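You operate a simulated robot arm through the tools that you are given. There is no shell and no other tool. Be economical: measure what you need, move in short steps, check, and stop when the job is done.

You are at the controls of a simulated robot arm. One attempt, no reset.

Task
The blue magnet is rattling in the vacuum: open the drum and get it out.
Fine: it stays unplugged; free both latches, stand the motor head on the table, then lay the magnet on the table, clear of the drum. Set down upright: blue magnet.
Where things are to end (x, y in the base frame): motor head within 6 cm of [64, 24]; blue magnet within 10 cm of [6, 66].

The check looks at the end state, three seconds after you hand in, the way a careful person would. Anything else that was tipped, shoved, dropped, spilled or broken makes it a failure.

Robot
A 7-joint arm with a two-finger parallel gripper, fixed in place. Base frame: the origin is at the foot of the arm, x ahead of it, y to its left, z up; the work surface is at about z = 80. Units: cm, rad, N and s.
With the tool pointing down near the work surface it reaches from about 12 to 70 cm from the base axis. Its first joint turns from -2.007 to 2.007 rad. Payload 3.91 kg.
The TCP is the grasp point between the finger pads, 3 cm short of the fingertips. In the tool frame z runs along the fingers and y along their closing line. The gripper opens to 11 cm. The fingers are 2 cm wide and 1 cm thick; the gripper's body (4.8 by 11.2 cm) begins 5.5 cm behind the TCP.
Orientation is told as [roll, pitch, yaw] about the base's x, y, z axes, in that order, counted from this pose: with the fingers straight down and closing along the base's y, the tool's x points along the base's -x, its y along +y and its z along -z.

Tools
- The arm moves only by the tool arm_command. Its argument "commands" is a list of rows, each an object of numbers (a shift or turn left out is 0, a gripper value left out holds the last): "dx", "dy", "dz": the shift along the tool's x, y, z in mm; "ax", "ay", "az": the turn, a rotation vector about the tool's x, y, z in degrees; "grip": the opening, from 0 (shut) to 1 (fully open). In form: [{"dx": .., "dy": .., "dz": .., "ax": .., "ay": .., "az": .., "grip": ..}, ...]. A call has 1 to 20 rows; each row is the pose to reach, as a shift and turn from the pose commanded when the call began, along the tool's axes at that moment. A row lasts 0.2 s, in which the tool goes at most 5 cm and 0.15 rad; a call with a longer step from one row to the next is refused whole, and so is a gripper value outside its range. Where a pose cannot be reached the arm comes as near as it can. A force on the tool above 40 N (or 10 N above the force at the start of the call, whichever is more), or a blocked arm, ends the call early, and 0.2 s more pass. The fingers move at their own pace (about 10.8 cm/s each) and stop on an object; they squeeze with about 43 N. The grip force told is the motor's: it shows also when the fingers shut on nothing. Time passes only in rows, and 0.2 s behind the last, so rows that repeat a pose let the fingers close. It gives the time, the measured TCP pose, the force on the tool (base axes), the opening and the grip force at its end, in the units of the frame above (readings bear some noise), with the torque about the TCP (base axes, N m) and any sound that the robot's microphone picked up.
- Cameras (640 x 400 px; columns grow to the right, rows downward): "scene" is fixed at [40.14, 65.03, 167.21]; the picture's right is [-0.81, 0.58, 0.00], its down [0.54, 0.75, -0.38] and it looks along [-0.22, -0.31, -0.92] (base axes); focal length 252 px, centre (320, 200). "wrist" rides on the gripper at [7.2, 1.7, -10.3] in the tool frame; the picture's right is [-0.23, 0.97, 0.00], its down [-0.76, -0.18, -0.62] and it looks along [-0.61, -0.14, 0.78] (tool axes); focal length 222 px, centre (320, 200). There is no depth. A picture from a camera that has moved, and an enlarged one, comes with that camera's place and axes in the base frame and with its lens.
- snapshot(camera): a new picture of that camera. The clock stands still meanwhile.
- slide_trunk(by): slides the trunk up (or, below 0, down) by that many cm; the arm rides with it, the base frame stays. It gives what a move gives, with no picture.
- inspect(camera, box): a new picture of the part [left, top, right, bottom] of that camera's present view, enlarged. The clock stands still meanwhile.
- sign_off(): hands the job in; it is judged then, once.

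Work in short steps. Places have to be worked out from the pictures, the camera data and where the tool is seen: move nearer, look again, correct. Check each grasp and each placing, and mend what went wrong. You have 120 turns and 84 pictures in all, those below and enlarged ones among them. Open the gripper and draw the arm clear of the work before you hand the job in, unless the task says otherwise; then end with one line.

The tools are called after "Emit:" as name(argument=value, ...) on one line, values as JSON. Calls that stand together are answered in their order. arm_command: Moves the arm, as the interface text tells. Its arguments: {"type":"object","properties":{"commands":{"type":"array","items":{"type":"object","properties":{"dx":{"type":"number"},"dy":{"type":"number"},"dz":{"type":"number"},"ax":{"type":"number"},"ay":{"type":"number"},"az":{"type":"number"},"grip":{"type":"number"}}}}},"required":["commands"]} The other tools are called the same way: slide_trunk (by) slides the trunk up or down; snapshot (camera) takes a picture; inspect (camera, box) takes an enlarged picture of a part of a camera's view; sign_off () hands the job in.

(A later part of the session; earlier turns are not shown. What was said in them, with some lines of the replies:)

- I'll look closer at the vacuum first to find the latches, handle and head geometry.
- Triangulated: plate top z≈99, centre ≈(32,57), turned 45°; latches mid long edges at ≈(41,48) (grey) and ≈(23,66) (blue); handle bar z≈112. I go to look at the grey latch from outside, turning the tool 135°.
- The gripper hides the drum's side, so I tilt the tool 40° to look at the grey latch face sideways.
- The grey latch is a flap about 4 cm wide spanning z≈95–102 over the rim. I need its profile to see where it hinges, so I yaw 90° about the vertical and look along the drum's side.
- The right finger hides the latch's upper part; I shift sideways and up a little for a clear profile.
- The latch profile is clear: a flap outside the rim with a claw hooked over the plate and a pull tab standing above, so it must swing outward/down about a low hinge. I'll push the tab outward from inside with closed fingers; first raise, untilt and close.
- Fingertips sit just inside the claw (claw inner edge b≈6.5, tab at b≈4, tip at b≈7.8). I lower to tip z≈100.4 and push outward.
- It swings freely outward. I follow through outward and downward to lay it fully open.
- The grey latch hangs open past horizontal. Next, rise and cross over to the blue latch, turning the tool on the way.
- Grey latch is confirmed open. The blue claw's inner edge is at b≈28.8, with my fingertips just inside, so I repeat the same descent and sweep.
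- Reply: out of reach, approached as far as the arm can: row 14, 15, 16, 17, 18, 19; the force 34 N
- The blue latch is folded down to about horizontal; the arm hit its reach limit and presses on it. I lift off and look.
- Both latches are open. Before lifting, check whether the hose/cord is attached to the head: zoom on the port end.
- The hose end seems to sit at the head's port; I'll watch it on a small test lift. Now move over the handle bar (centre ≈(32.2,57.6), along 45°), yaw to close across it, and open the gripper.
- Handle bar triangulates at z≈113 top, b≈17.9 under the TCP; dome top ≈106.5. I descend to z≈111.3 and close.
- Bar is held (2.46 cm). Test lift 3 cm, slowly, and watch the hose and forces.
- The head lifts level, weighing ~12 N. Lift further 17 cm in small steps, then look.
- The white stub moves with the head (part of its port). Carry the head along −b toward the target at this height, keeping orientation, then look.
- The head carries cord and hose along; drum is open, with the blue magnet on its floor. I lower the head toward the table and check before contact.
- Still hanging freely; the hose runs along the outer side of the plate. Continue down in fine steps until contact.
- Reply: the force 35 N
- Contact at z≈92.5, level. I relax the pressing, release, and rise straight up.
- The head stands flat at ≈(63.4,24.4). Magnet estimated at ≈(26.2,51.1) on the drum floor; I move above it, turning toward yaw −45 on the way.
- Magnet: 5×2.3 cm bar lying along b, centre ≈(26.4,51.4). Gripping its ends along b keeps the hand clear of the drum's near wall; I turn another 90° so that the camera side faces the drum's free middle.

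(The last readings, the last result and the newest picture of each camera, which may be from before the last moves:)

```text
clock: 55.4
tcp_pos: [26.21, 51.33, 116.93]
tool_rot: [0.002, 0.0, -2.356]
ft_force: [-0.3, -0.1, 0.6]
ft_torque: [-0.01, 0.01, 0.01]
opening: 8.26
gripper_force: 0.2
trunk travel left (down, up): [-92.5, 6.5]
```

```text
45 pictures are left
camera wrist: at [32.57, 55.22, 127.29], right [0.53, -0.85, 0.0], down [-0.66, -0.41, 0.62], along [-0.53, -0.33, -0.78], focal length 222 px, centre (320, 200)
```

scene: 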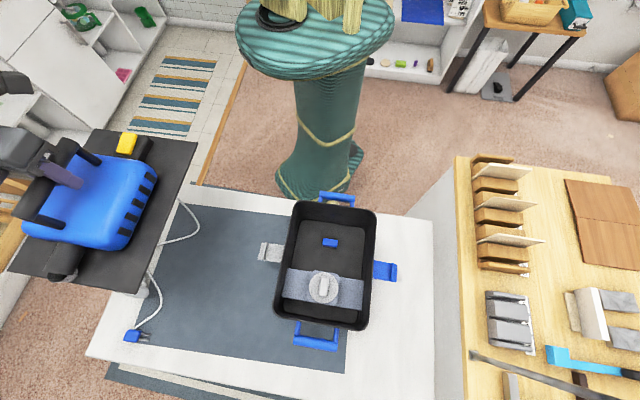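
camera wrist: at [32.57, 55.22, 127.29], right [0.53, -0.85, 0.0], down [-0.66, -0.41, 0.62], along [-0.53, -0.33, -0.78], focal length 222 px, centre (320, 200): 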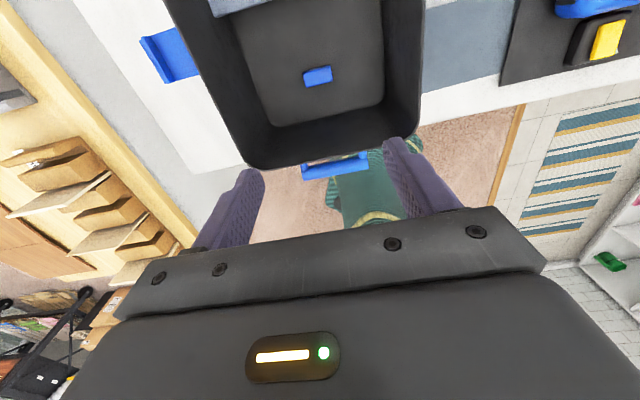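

Magnet lies directly below the TCP. Descend into the drum to TCP z≈90 and look.

Emit:
arm_command(commands=[{"dz": 40}, {"dz": 80}, {"dz": 120}, {"dz": 160}, {"dz": 195}, {"dz": 225}, {"dz": 250}, {"dz": 265}])

Emit:
snapshot(camera="wrist")

Emit:
inspect(camera="scene", box=[240, 160, 420, 360])

```text
clock: 57.2
tcp_pos: [26.2, 51.02, 90.53]
tool_rot: [0.001, 0.001, -2.356]
ft_force: [0.2, -0.5, 0.0]
ft_torque: [0.0, -0.04, 0.03]
opening: 8.23
gripper_force: 0.1
trunk travel left (down, up): [-92.5, 6.5]
```

```text
44 pictures are left
camera wrist: at [32.57, 55.0, 100.87], right [0.53, -0.85, 0.0], down [-0.66, -0.41, 0.62], along [-0.53, -0.33, -0.78], focal length 222 px, centre (320, 200)
```

wrist: 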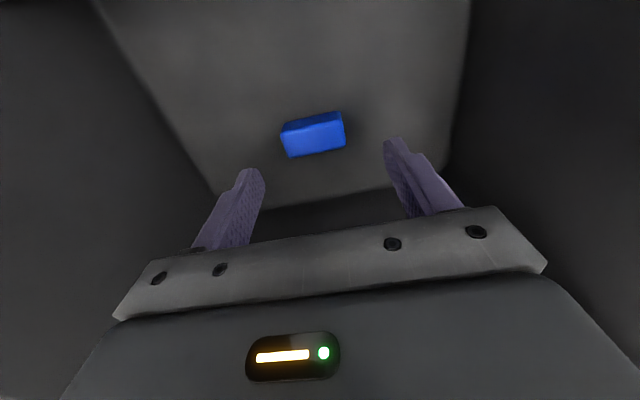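

```text
2.00 times, centred on (330, 260) of scene
camera zoom: at [40.14, 65.03, 167.21], right [-0.81, 0.58, 0.0], down [0.54, 0.75, -0.38], along [-0.22, -0.31, -0.92], focal length 503 px, centre (300, 80)
```

zoom: 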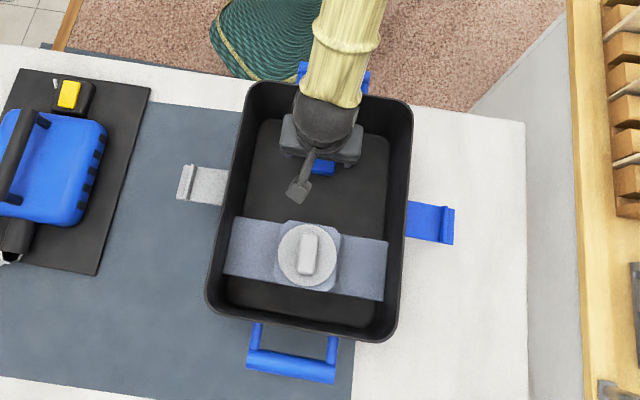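

Aligned within ~4 mm. Correct slightly and lower in small steps toward the floor.

Emit:
arm_command(commands=[{"dx": 4, "dy": -2, "dz": 15}, {"dx": 4, "dy": -2, "dz": 28}, {"dx": 4, "dy": -2, "dz": 38}, {"dx": 4, "dy": -2, "dz": 44}, {"dx": 4, "dy": -2, "dz": 48}, {"dx": 4, "dy": -2, "dz": 50}])

Emit:
snapshot(camera="wrist")

```text
clock: 58.6
tcp_pos: [26.65, 51.63, 85.56]
tool_rot: [0.0, -0.001, -2.355]
ft_force: [-1.0, 0.4, -0.1]
ft_torque: [0.0, 0.01, 0.01]
opening: 8.27
gripper_force: 0.1
trunk travel left (down, up): [-92.5, 6.5]
```

```text
42 pictures are left
camera wrist: at [32.87, 55.53, 95.92], right [0.53, -0.85, 0.0], down [-0.66, -0.41, 0.62], along [-0.53, -0.33, -0.78], focal length 222 px, centre (320, 200)
```

wrist: 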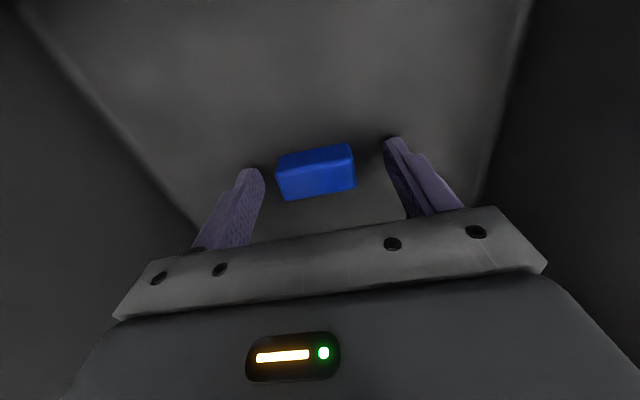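

Fingers straddle the magnet; it sits ~6 mm toward −a and 3 mm toward +b of the TCP. Correct, lower 6 mm, and close.

Emit:
arm_command(commands=[{"dx": -6, "dy": -3}, {"dx": -6, "dy": -3, "dz": 3}, {"dx": -6, "dy": -3, "dz": 6}])

Emit:
arm_command(commands=[{"grip": 0.5}, {"grip": 0.3}, {"grip": 0.3}, {"grip": 0.3}])

Emit:
snapshot(camera="wrist")

```text
clock: 59.4
tcp_pos: [25.9, 51.32, 84.9]
tool_rot: [0.0, -0.001, -2.357]
ft_force: [-0.2, -0.3, 0.3]
ft_torque: [0.01, -0.04, -0.01]
opening: 8.27
gripper_force: 0.1
trunk travel left (down, up): [-92.5, 6.5]
```

```text
clock: 60.4
tcp_pos: [25.95, 51.35, 84.83]
tool_rot: [-0.001, 0.001, -2.357]
ft_force: [-0.4, -1.2, 1.1]
ft_torque: [-0.04, -0.01, 0.02]
opening: 4.9
gripper_force: 42.8
trunk travel left (down, up): [-92.5, 6.5]
```

```text
41 pictures are left
camera wrist: at [32.21, 55.34, 95.24], right [0.53, -0.85, 0.0], down [-0.66, -0.41, 0.62], along [-0.53, -0.33, -0.78], focal length 222 px, centre (320, 200)
```

wrist: 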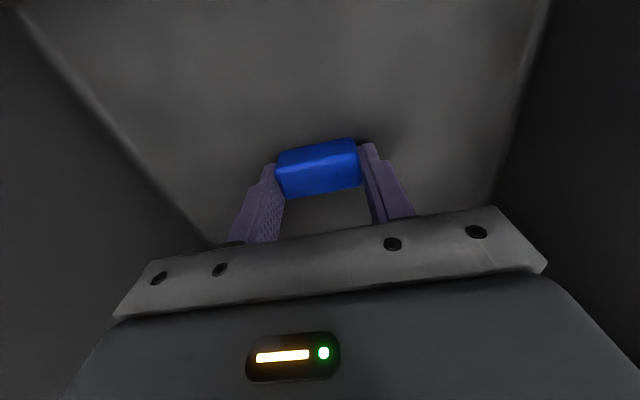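

Gripped at 4.9 cm with full force. Lift straight out of the drum.

Emit:
arm_command(commands=[{"dz": -8, "grip": 0.2}, {"dz": -20}, {"dz": -40}, {"dz": -65}, {"dz": -95}, {"dz": -125}, {"dz": -155}, {"dz": -185}, {"dz": -215}, {"dz": -245}, {"dz": -275}])

Emit:
snapshot(camera="wrist")

```text
clock: 62.8
tcp_pos: [26.11, 51.43, 112.54]
tool_rot: [0.0, -0.001, -2.358]
ft_force: [0.8, 0.2, -0.1]
ft_torque: [0.02, -0.02, 0.01]
opening: 4.94
gripper_force: 42.9
trunk travel left (down, up): [-92.5, 6.5]
```

```text
40 pictures are left
camera wrist: at [32.42, 55.38, 122.9], right [0.53, -0.85, 0.0], down [-0.66, -0.41, 0.62], along [-0.53, -0.33, -0.78], focal length 222 px, centre (320, 200)
```

wrist: 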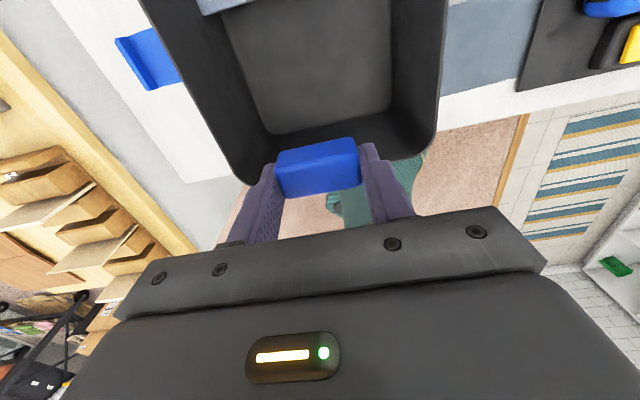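

Magnet is out and held firmly. Move over to ≈(6,65.4), beyond the drum side and clear of the open blue latch.

Emit:
arm_command(commands=[{"dy": -15, "dx": -3}, {"dy": -40, "dx": -7}, {"dy": -70, "dx": -12}, {"dy": -100, "dx": -18}, {"dy": -130, "dx": -23}, {"dy": -160, "dx": -29}, {"dy": -190, "dx": -34}, {"dy": -220, "dx": -39}, {"dy": -241, "dx": -43}, {"dy": -241, "dx": -43, "dz": 30}, {"dy": -241, "dx": -43, "dz": 65}, {"dy": -241, "dx": -43, "dz": 100}, {"dy": -241, "dx": -43, "dz": 135}, {"dy": -241, "dx": -43, "dz": 170}, {"dy": -241, "dx": -43, "dz": 195}])

Emit:
snapshot(camera="wrist")

Emit:
snapshot(camera="scene")

```text
clock: 65.7
tcp_pos: [15.51, 57.03, 99.25]
tool_rot: [-0.045, 0.016, -2.411]
ft_force: [0.5, -1.3, 20.4]
ft_torque: [0.22, 0.33, 0.03]
opening: 4.95
gripper_force: 43.2
out of reach, approached as far as the arm can: row 5, 6, 7, 8, 9, 10, 11, 12, 13, 14
trunk travel left (down, up): [-92.5, 6.5]
stopped in row 14: the force on the tool passed its limit at 54 N (the readings are from after the stop); the commanded pose is now the measured one
```

```text
39 pictures are left
camera wrist: at [22.21, 60.17, 109.59], right [0.48, -0.88, -0.05], down [-0.68, -0.4, 0.62], along [-0.56, -0.26, -0.79], focal length 222 px, centre (320, 200)
```

wrist: 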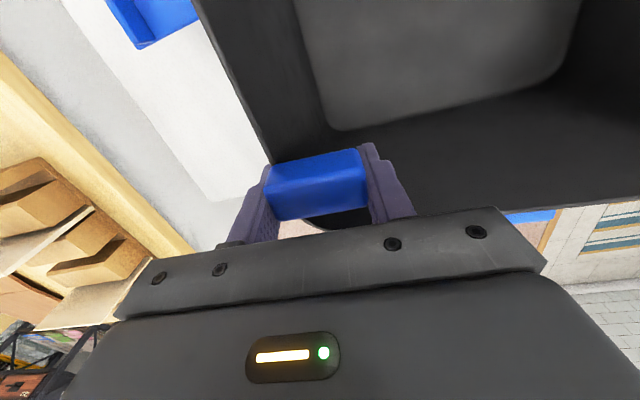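

```text
38 pictures are left
```

scene: 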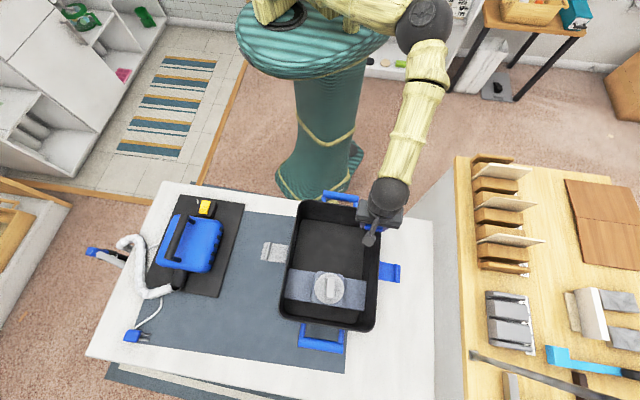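

The orientation hit a joint limit and the hand came down on the drum rim; the drum appears unmoved. Rise straight up at once.

Emit:
arm_command(commands=[{"dz": -20}, {"dz": -60}, {"dz": -100}, {"dz": -140}])

Emit:
inspect(camera="scene", box=[240, 180, 440, 360])

```text
clock: 66.9
tcp_pos: [19.55, 55.32, 112.45]
tool_rot: [-0.031, 0.008, -2.468]
ft_force: [-0.8, 0.5, -0.5]
ft_torque: [-0.02, 0.02, 0.05]
opening: 4.95
gripper_force: 43.4
trunk travel left (down, up): [-92.5, 6.5]
stopped in row 4: the arm was blocked; the commanded pose is now the measured one
```

```text
2.22 times, centred on (340, 270) of scene
camera zoom: at [40.14, 65.03, 167.21], right [-0.81, 0.58, 0.0], down [0.54, 0.75, -0.38], along [-0.22, -0.31, -0.92], focal length 559 px, centre (276, 44)
```

zoom: 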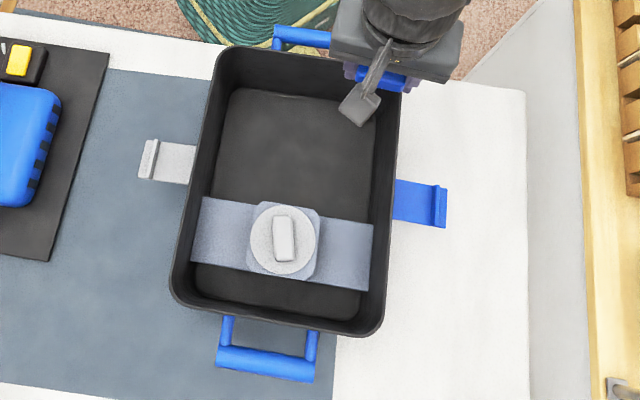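

Drum and latches are exactly where they were. Rotate away from the joint limit to about yaw −45 while rising slightly.

Emit:
arm_command(commands=[{"dz": -5, "az": -7.4}, {"dz": -10, "az": -14.8}, {"dz": -15, "az": -22.2}, {"dz": -20, "az": -29.6}, {"dz": -25, "az": -37}, {"dz": -30, "az": -44.4}, {"dz": -30, "az": -51.8}, {"dz": -30, "az": -59.2}, {"dz": -30, "az": -66.6}, {"dz": -30, "az": -74}, {"dz": -30, "az": -81.4}, {"dz": -30, "az": -88.8}, {"dz": -30, "az": -96.4}])

Emit:
snapshot(camera="wrist")

```text
clock: 69.7
tcp_pos: [19.24, 55.15, 115.35]
tool_rot: [0.011, 0.032, -0.778]
ft_force: [-0.8, 0.7, -1.6]
ft_torque: [-0.01, -0.01, 0.0]
opening: 4.91
gripper_force: 43.1
trunk travel left (down, up): [-92.5, 6.5]
```

```text
36 pictures are left
camera wrist: at [15.44, 61.25, 125.97], right [0.85, 0.53, 0.0], down [0.43, -0.68, 0.6], along [0.32, -0.5, -0.8], focal length 222 px, centre (320, 200)
```

wrist: 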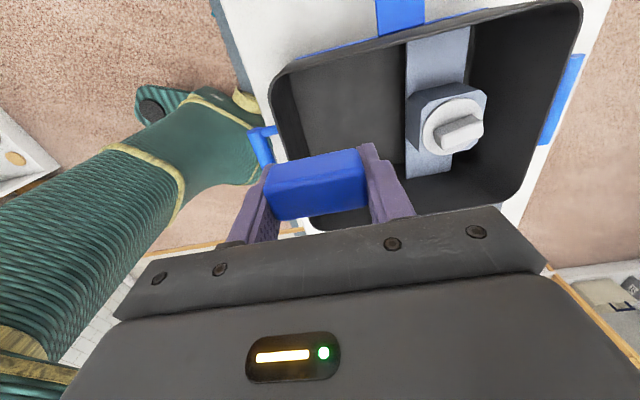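

Emit:
arm_command(commands=[{"dx": 15, "dy": -2, "ax": 0.6, "ay": -1.8}, {"dx": 40, "dy": -5, "ax": 0.6, "ay": -1.8}, {"dx": 65, "dy": -8, "ax": 0.6, "ay": -1.8}, {"dx": 90, "dy": -11, "ax": 0.6, "ay": -1.8}, {"dx": 115, "dy": -14, "ax": 0.6, "ay": -1.8}, {"dx": 140, "dy": -18, "ax": 0.6, "ay": -1.8}, {"dx": 160, "dy": -20, "ax": 0.6, "ay": -1.8}, {"dx": 166, "dy": -21, "ax": 0.6, "ay": -1.8}])

Emit:
inspect(camera="wrist", box=[230, 110, 410, 250])

Emit:
snapshot(camera="scene")

```text
clock: 71.5
tcp_pos: [5.92, 65.59, 115.84]
tool_rot: [-0.001, 0.0, -0.779]
ft_force: [-0.2, -0.7, -1.4]
ft_torque: [0.02, 0.02, -0.01]
opening: 4.93
gripper_force: 43.3
trunk travel left (down, up): [-92.5, 6.5]
```

```text
2.86 times, centred on (320, 180) of wrist
camera zoom: at [1.99, 71.82, 126.12], right [0.85, 0.53, 0.0], down [0.42, -0.66, 0.62], along [0.33, -0.53, -0.78], focal length 635 px, centre (320, 257)
```

zoom: 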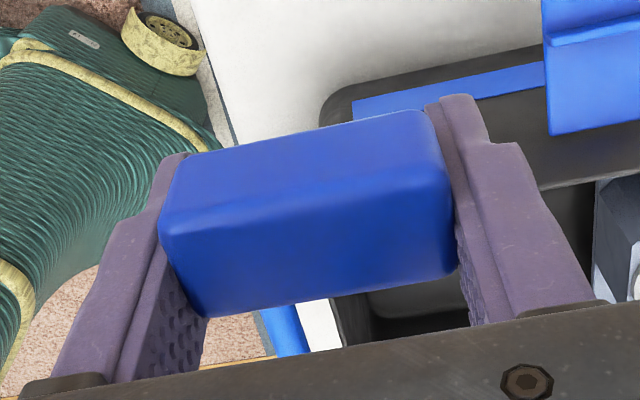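

```text
34 pictures are left
```

scene: 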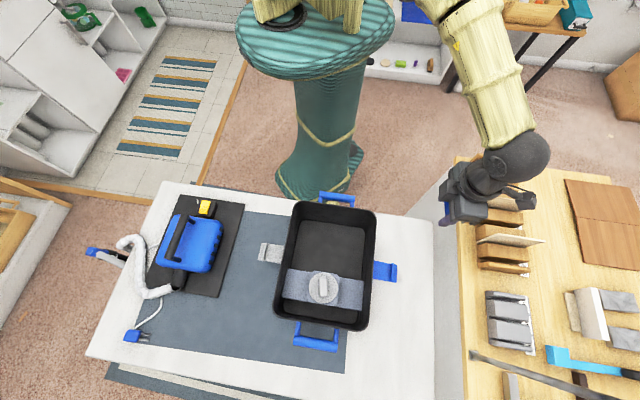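

The magnet is still level in the grip but got pushed ~1.4 cm up between the fingers by the rim. I'll bring the fingertips to the table, then let it slide the last ~1 cm guided between the fingers. First descend to z≈90.

Emit:
arm_command(commands=[{"dz": 30}, {"dz": 60}, {"dz": 90}, {"dz": 120}, {"dz": 150}, {"dz": 180}, {"dz": 210}, {"dz": 235}, {"dz": 255}])

Emit:
snapshot(camera="wrist")

Emit:
snapshot(camera="scene")

```text
clock: 73.5
tcp_pos: [6.12, 65.66, 90.3]
tool_rot: [0.002, 0.001, -0.78]
ft_force: [-0.3, 0.4, -0.6]
ft_torque: [0.01, 0.01, -0.01]
opening: 4.92
gripper_force: 42.7
trunk travel left (down, up): [-92.5, 6.5]
```

```text
33 pictures are left
camera wrist: at [2.07, 71.93, 100.67], right [0.85, 0.53, 0.0], down [0.42, -0.66, 0.62], along [0.33, -0.53, -0.78], focal length 222 px, centre (320, 200)
```

wrist: 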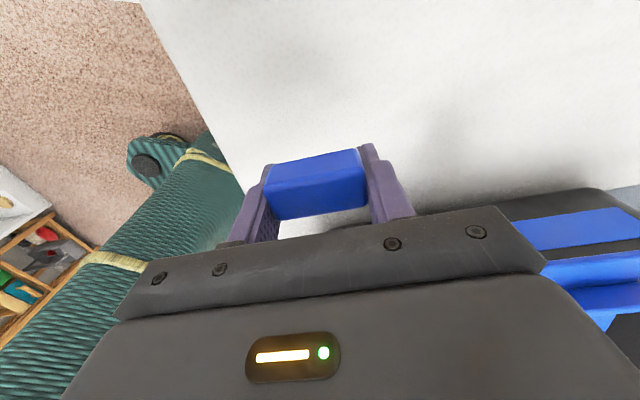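

```text
32 pictures are left
```

scene: 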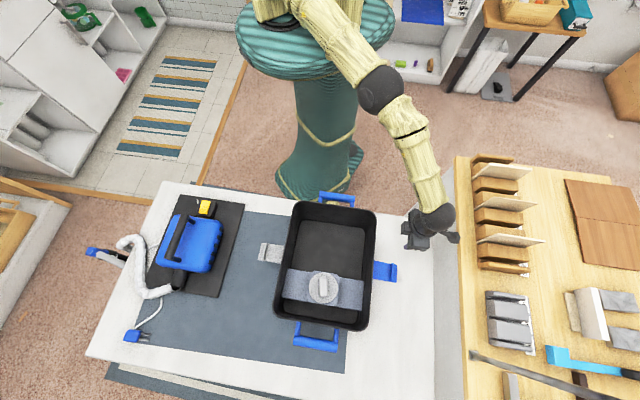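

Emit:
arm_command(commands=[{"dz": 25}, {"dz": 45}, {"dz": 58}, {"dz": 64}, {"dz": 67}, {"dz": 69}, {"dz": 70}])

Emit:
inspect(camera="wrist", box=[200, 90, 440, 250])

```text
clock: 75.3
tcp_pos: [5.84, 65.86, 86.98]
tool_rot: [0.028, 0.025, -0.782]
ft_force: [-0.2, 0.0, -1.4]
ft_torque: [0.01, -0.04, -0.02]
opening: 4.92
gripper_force: 43.1
out of reach, approached as far as the arm can: row 2, 3, 4, 5, 6, 7
trunk travel left (down, up): [-92.5, 6.5]
stopped in row 7: the arm was blocked; the commanded pose is now the measured one
```

```text
2.50 times, centred on (320, 170) of wrist
camera zoom: at [1.89, 71.77, 97.47], right [0.85, 0.53, 0.02], down [0.41, -0.69, 0.6], along [0.33, -0.5, -0.8], focal length 555 px, centre (320, 275)
```

zoom: 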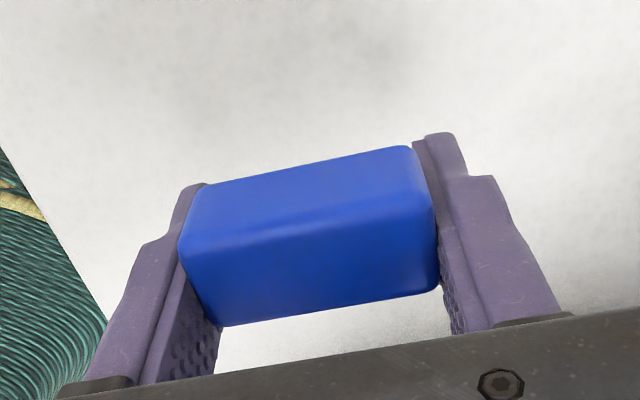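

The arm runs out of reach low down here. Back up level to z≈90, then use the trunk to go down.

Emit:
arm_command(commands=[{"dz": -15, "ax": 0.8, "ay": -0.7}, {"dz": -35, "ax": 1.6, "ay": -1.4}, {"dz": -35, "ax": 1.6, "ay": -1.4}])

Emit:
slide_trunk(by=-3)

Emit:
snapshot(camera="scene")

```text
clock: 76.1
tcp_pos: [5.84, 65.45, 90.22]
tool_rot: [-0.006, 0.0, -0.782]
ft_force: [0.2, -0.6, -0.6]
ft_torque: [0.03, 0.0, 0.01]
opening: 4.93
gripper_force: 42.2
trunk travel left (down, up): [-92.5, 6.5]
```

```text
clock: 76.9
tcp_pos: [5.8, 65.43, 87.13]
tool_rot: [-0.003, -0.002, -0.78]
ft_force: [-0.5, 0.3, 0.1]
ft_torque: [0.03, 0.02, -0.01]
opening: 4.92
gripper_force: 43.2
trunk travel left (down, up): [-89.5, 9.5]
```

```text
30 pictures are left
```

scene: 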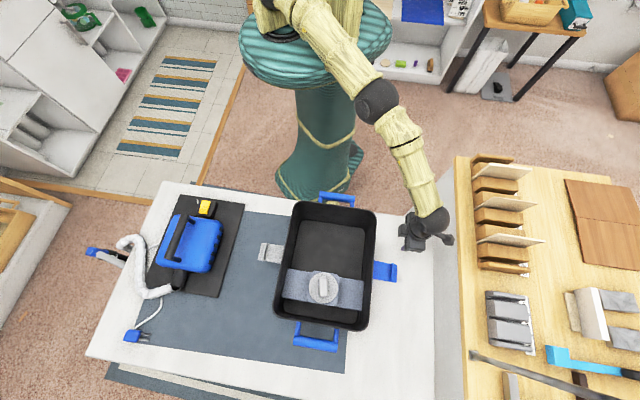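

Trunk lowering carries the tool straight down. Another 3 cm, leaving ~1 cm under the fingertips.

Emit:
slide_trunk(by=-3)

Emit:
arm_command(commands=[{"dz": 3}, {"dz": 6}, {"dz": 8}, {"dz": 10}])

Emit:
inspect(camera="wrist", box=[200, 90, 440, 250])

```text
clock: 77.6
tcp_pos: [5.83, 65.44, 84.31]
tool_rot: [-0.003, -0.003, -0.782]
ft_force: [0.0, 0.2, -0.2]
ft_torque: [0.01, 0.0, 0.03]
opening: 4.92
gripper_force: 43.1
trunk travel left (down, up): [-86.5, 12.5]
```

```text
clock: 78.6
tcp_pos: [5.72, 65.46, 83.18]
tool_rot: [-0.005, -0.002, -0.782]
ft_force: [0.7, 0.8, -1.6]
ft_torque: [0.0, -0.01, 0.0]
opening: 4.94
gripper_force: 43.2
trunk travel left (down, up): [-86.5, 12.5]
```

```text
2.50 times, centred on (320, 170) of wrist
camera zoom: at [1.92, 71.87, 93.48], right [0.85, 0.53, 0.0], down [0.42, -0.66, 0.63], along [0.33, -0.53, -0.78], focal length 555 px, centre (320, 275)
```

zoom: 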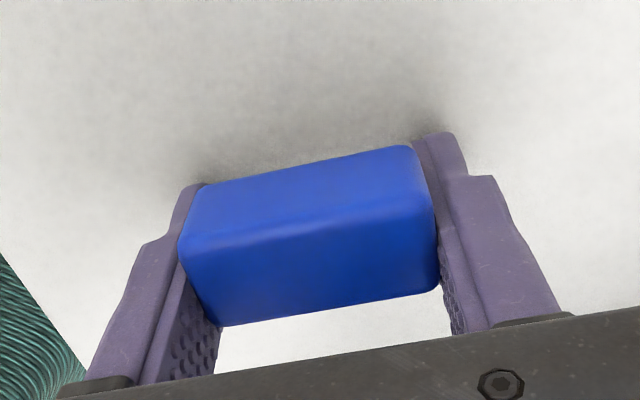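

Fingertips are practically at the table. Touch down, then open in small increments so the magnet slides down between the fingers.

Emit:
arm_command(commands=[{"dz": 1}, {"dz": 2}, {"dz": 2, "grip": 0.455}, {"dz": 2, "grip": 0.46}, {"dz": 2, "grip": 0.465}, {"dz": 2, "grip": 0.47}, {"dz": 2}, {"dz": 2}])

Emit:
inspect(camera="wrist", box=[200, 90, 440, 250])

```text
clock: 80.4
tcp_pos: [5.88, 65.5, 83.06]
tool_rot: [-0.003, -0.002, -0.782]
ft_force: [-0.6, -0.7, 1.1]
ft_torque: [0.06, -0.02, 0.02]
opening: 5.13
gripper_force: 0.1
trunk travel left (down, up): [-86.5, 12.5]
```

```text
2.50 times, centred on (320, 170) of wrist
camera zoom: at [1.93, 71.91, 93.34], right [0.85, 0.53, 0.0], down [0.42, -0.66, 0.62], along [0.33, -0.53, -0.78], focal length 555 px, centre (320, 275)
```

zoom: 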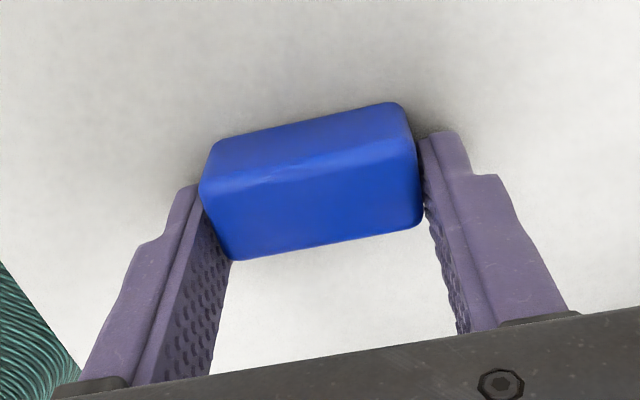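

The magnet slid down and rests flat. Open wider, rise clear.

Emit:
arm_command(commands=[{"grip": 0.55}, {"grip": 0.7, "dz": -1}, {"dz": -2}, {"dz": -3}, {"dz": -20}, {"dz": -60}, {"dz": -100}, {"dz": -140}])

Emit:
snapshot(camera="wrist")

Emit:
snapshot(camera="scene")

```text
clock: 82.2
tcp_pos: [5.87, 65.43, 97.19]
tool_rot: [-0.003, -0.001, -0.783]
ft_force: [0.2, -0.4, -0.3]
ft_torque: [0.03, 0.03, 0.0]
opening: 7.71
gripper_force: 0.0
trunk travel left (down, up): [-86.5, 12.5]
```

```text
27 pictures are left
camera wrist: at [1.97, 71.8, 107.57], right [0.85, 0.53, 0.0], down [0.42, -0.66, 0.63], along [0.33, -0.53, -0.78], focal length 222 px, centre (320, 200)
```

wrist: 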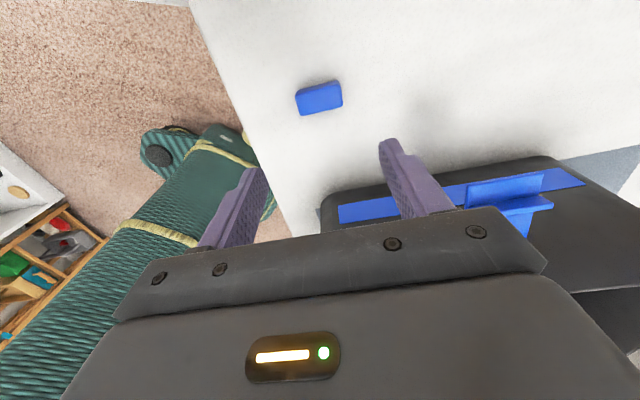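

```text
26 pictures are left
```

scene: 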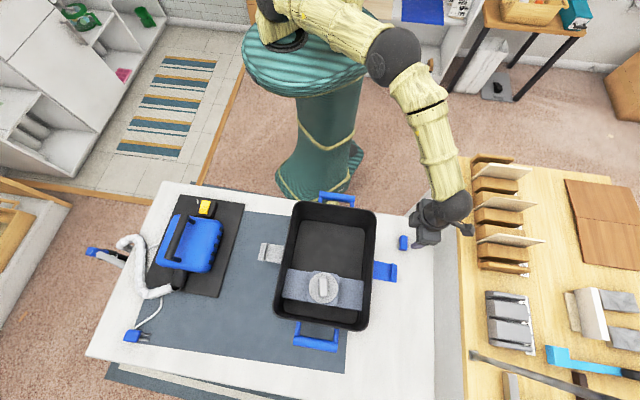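

Magnet lies flat at ≈(6,65.5). Draw the arm up clear and do a final check.

Emit:
arm_command(commands=[{"dz": -45}, {"dz": -90}, {"dz": -135}, {"dz": -180}, {"dz": -225}, {"dz": -225, "dx": -30, "dy": -20}, {"dz": -225, "dx": -60, "dy": -50}, {"dz": -225, "dx": -90, "dy": -90}, {"dz": -225, "dx": -120, "dy": -130}])

Emit:
inspect(camera="scene", box=[70, 160, 450, 400])

Emit:
inspect(camera="scene", box=[360, 210, 440, 280])

```text
clock: 84.2
tcp_pos: [5.25, 47.93, 120.02]
tool_rot: [-0.004, 0.0, -0.78]
ft_force: [0.2, 0.0, -1.0]
ft_torque: [0.05, 0.02, 0.01]
opening: 7.73
gripper_force: 0.0
trunk travel left (down, up): [-86.5, 12.5]
```

```text
1.67 times, centred on (260, 280) of scene
camera zoom: at [40.14, 65.03, 167.21], right [-0.81, 0.58, 0.0], down [0.54, 0.75, -0.38], along [-0.22, -0.31, -0.92], focal length 419 px, centre (420, 67)
```

zoom: 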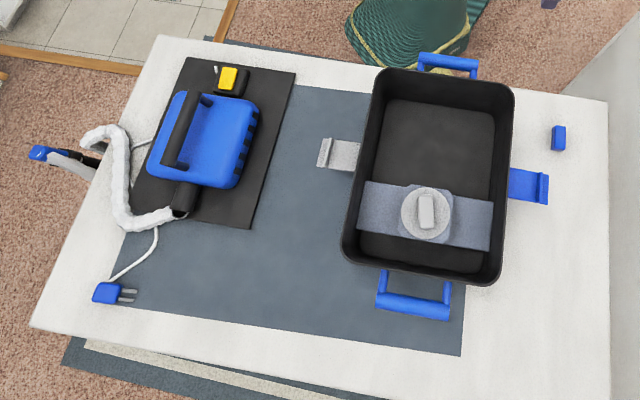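

```text
5.71 times, centred on (400, 245) of scene
camera zoom: at [40.14, 65.03, 167.21], right [-0.81, 0.58, 0.0], down [0.54, 0.75, -0.38], along [-0.22, -0.31, -0.92], focal length 1437 px, centre (-137, -57)
```

zoom: 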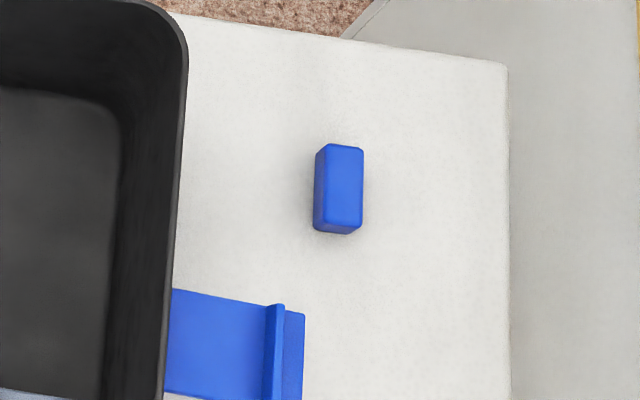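

Everything is in place: both latches are open, the head stands on the table at its target, the magnet lies flat and clear of the drum, the plug is untouched, and the arm is withdrawn with the gripper open. Handing in.

Emit:
sign_off()

```text
The job is handed in.
```

The drum is open and the magnet is out: both latches are free, the motor head stands at about (63.4, 24.4), and the blue magnet lies flat and clear of the drum at about (6, 65.5). The plug was left alone. While I carried the magnet over, the hand pressed on the drum rim once (54 N). The drum did not move, but the magnet slid up in the grip, so I let it slide the last centimetre or so to the table between the fingers.
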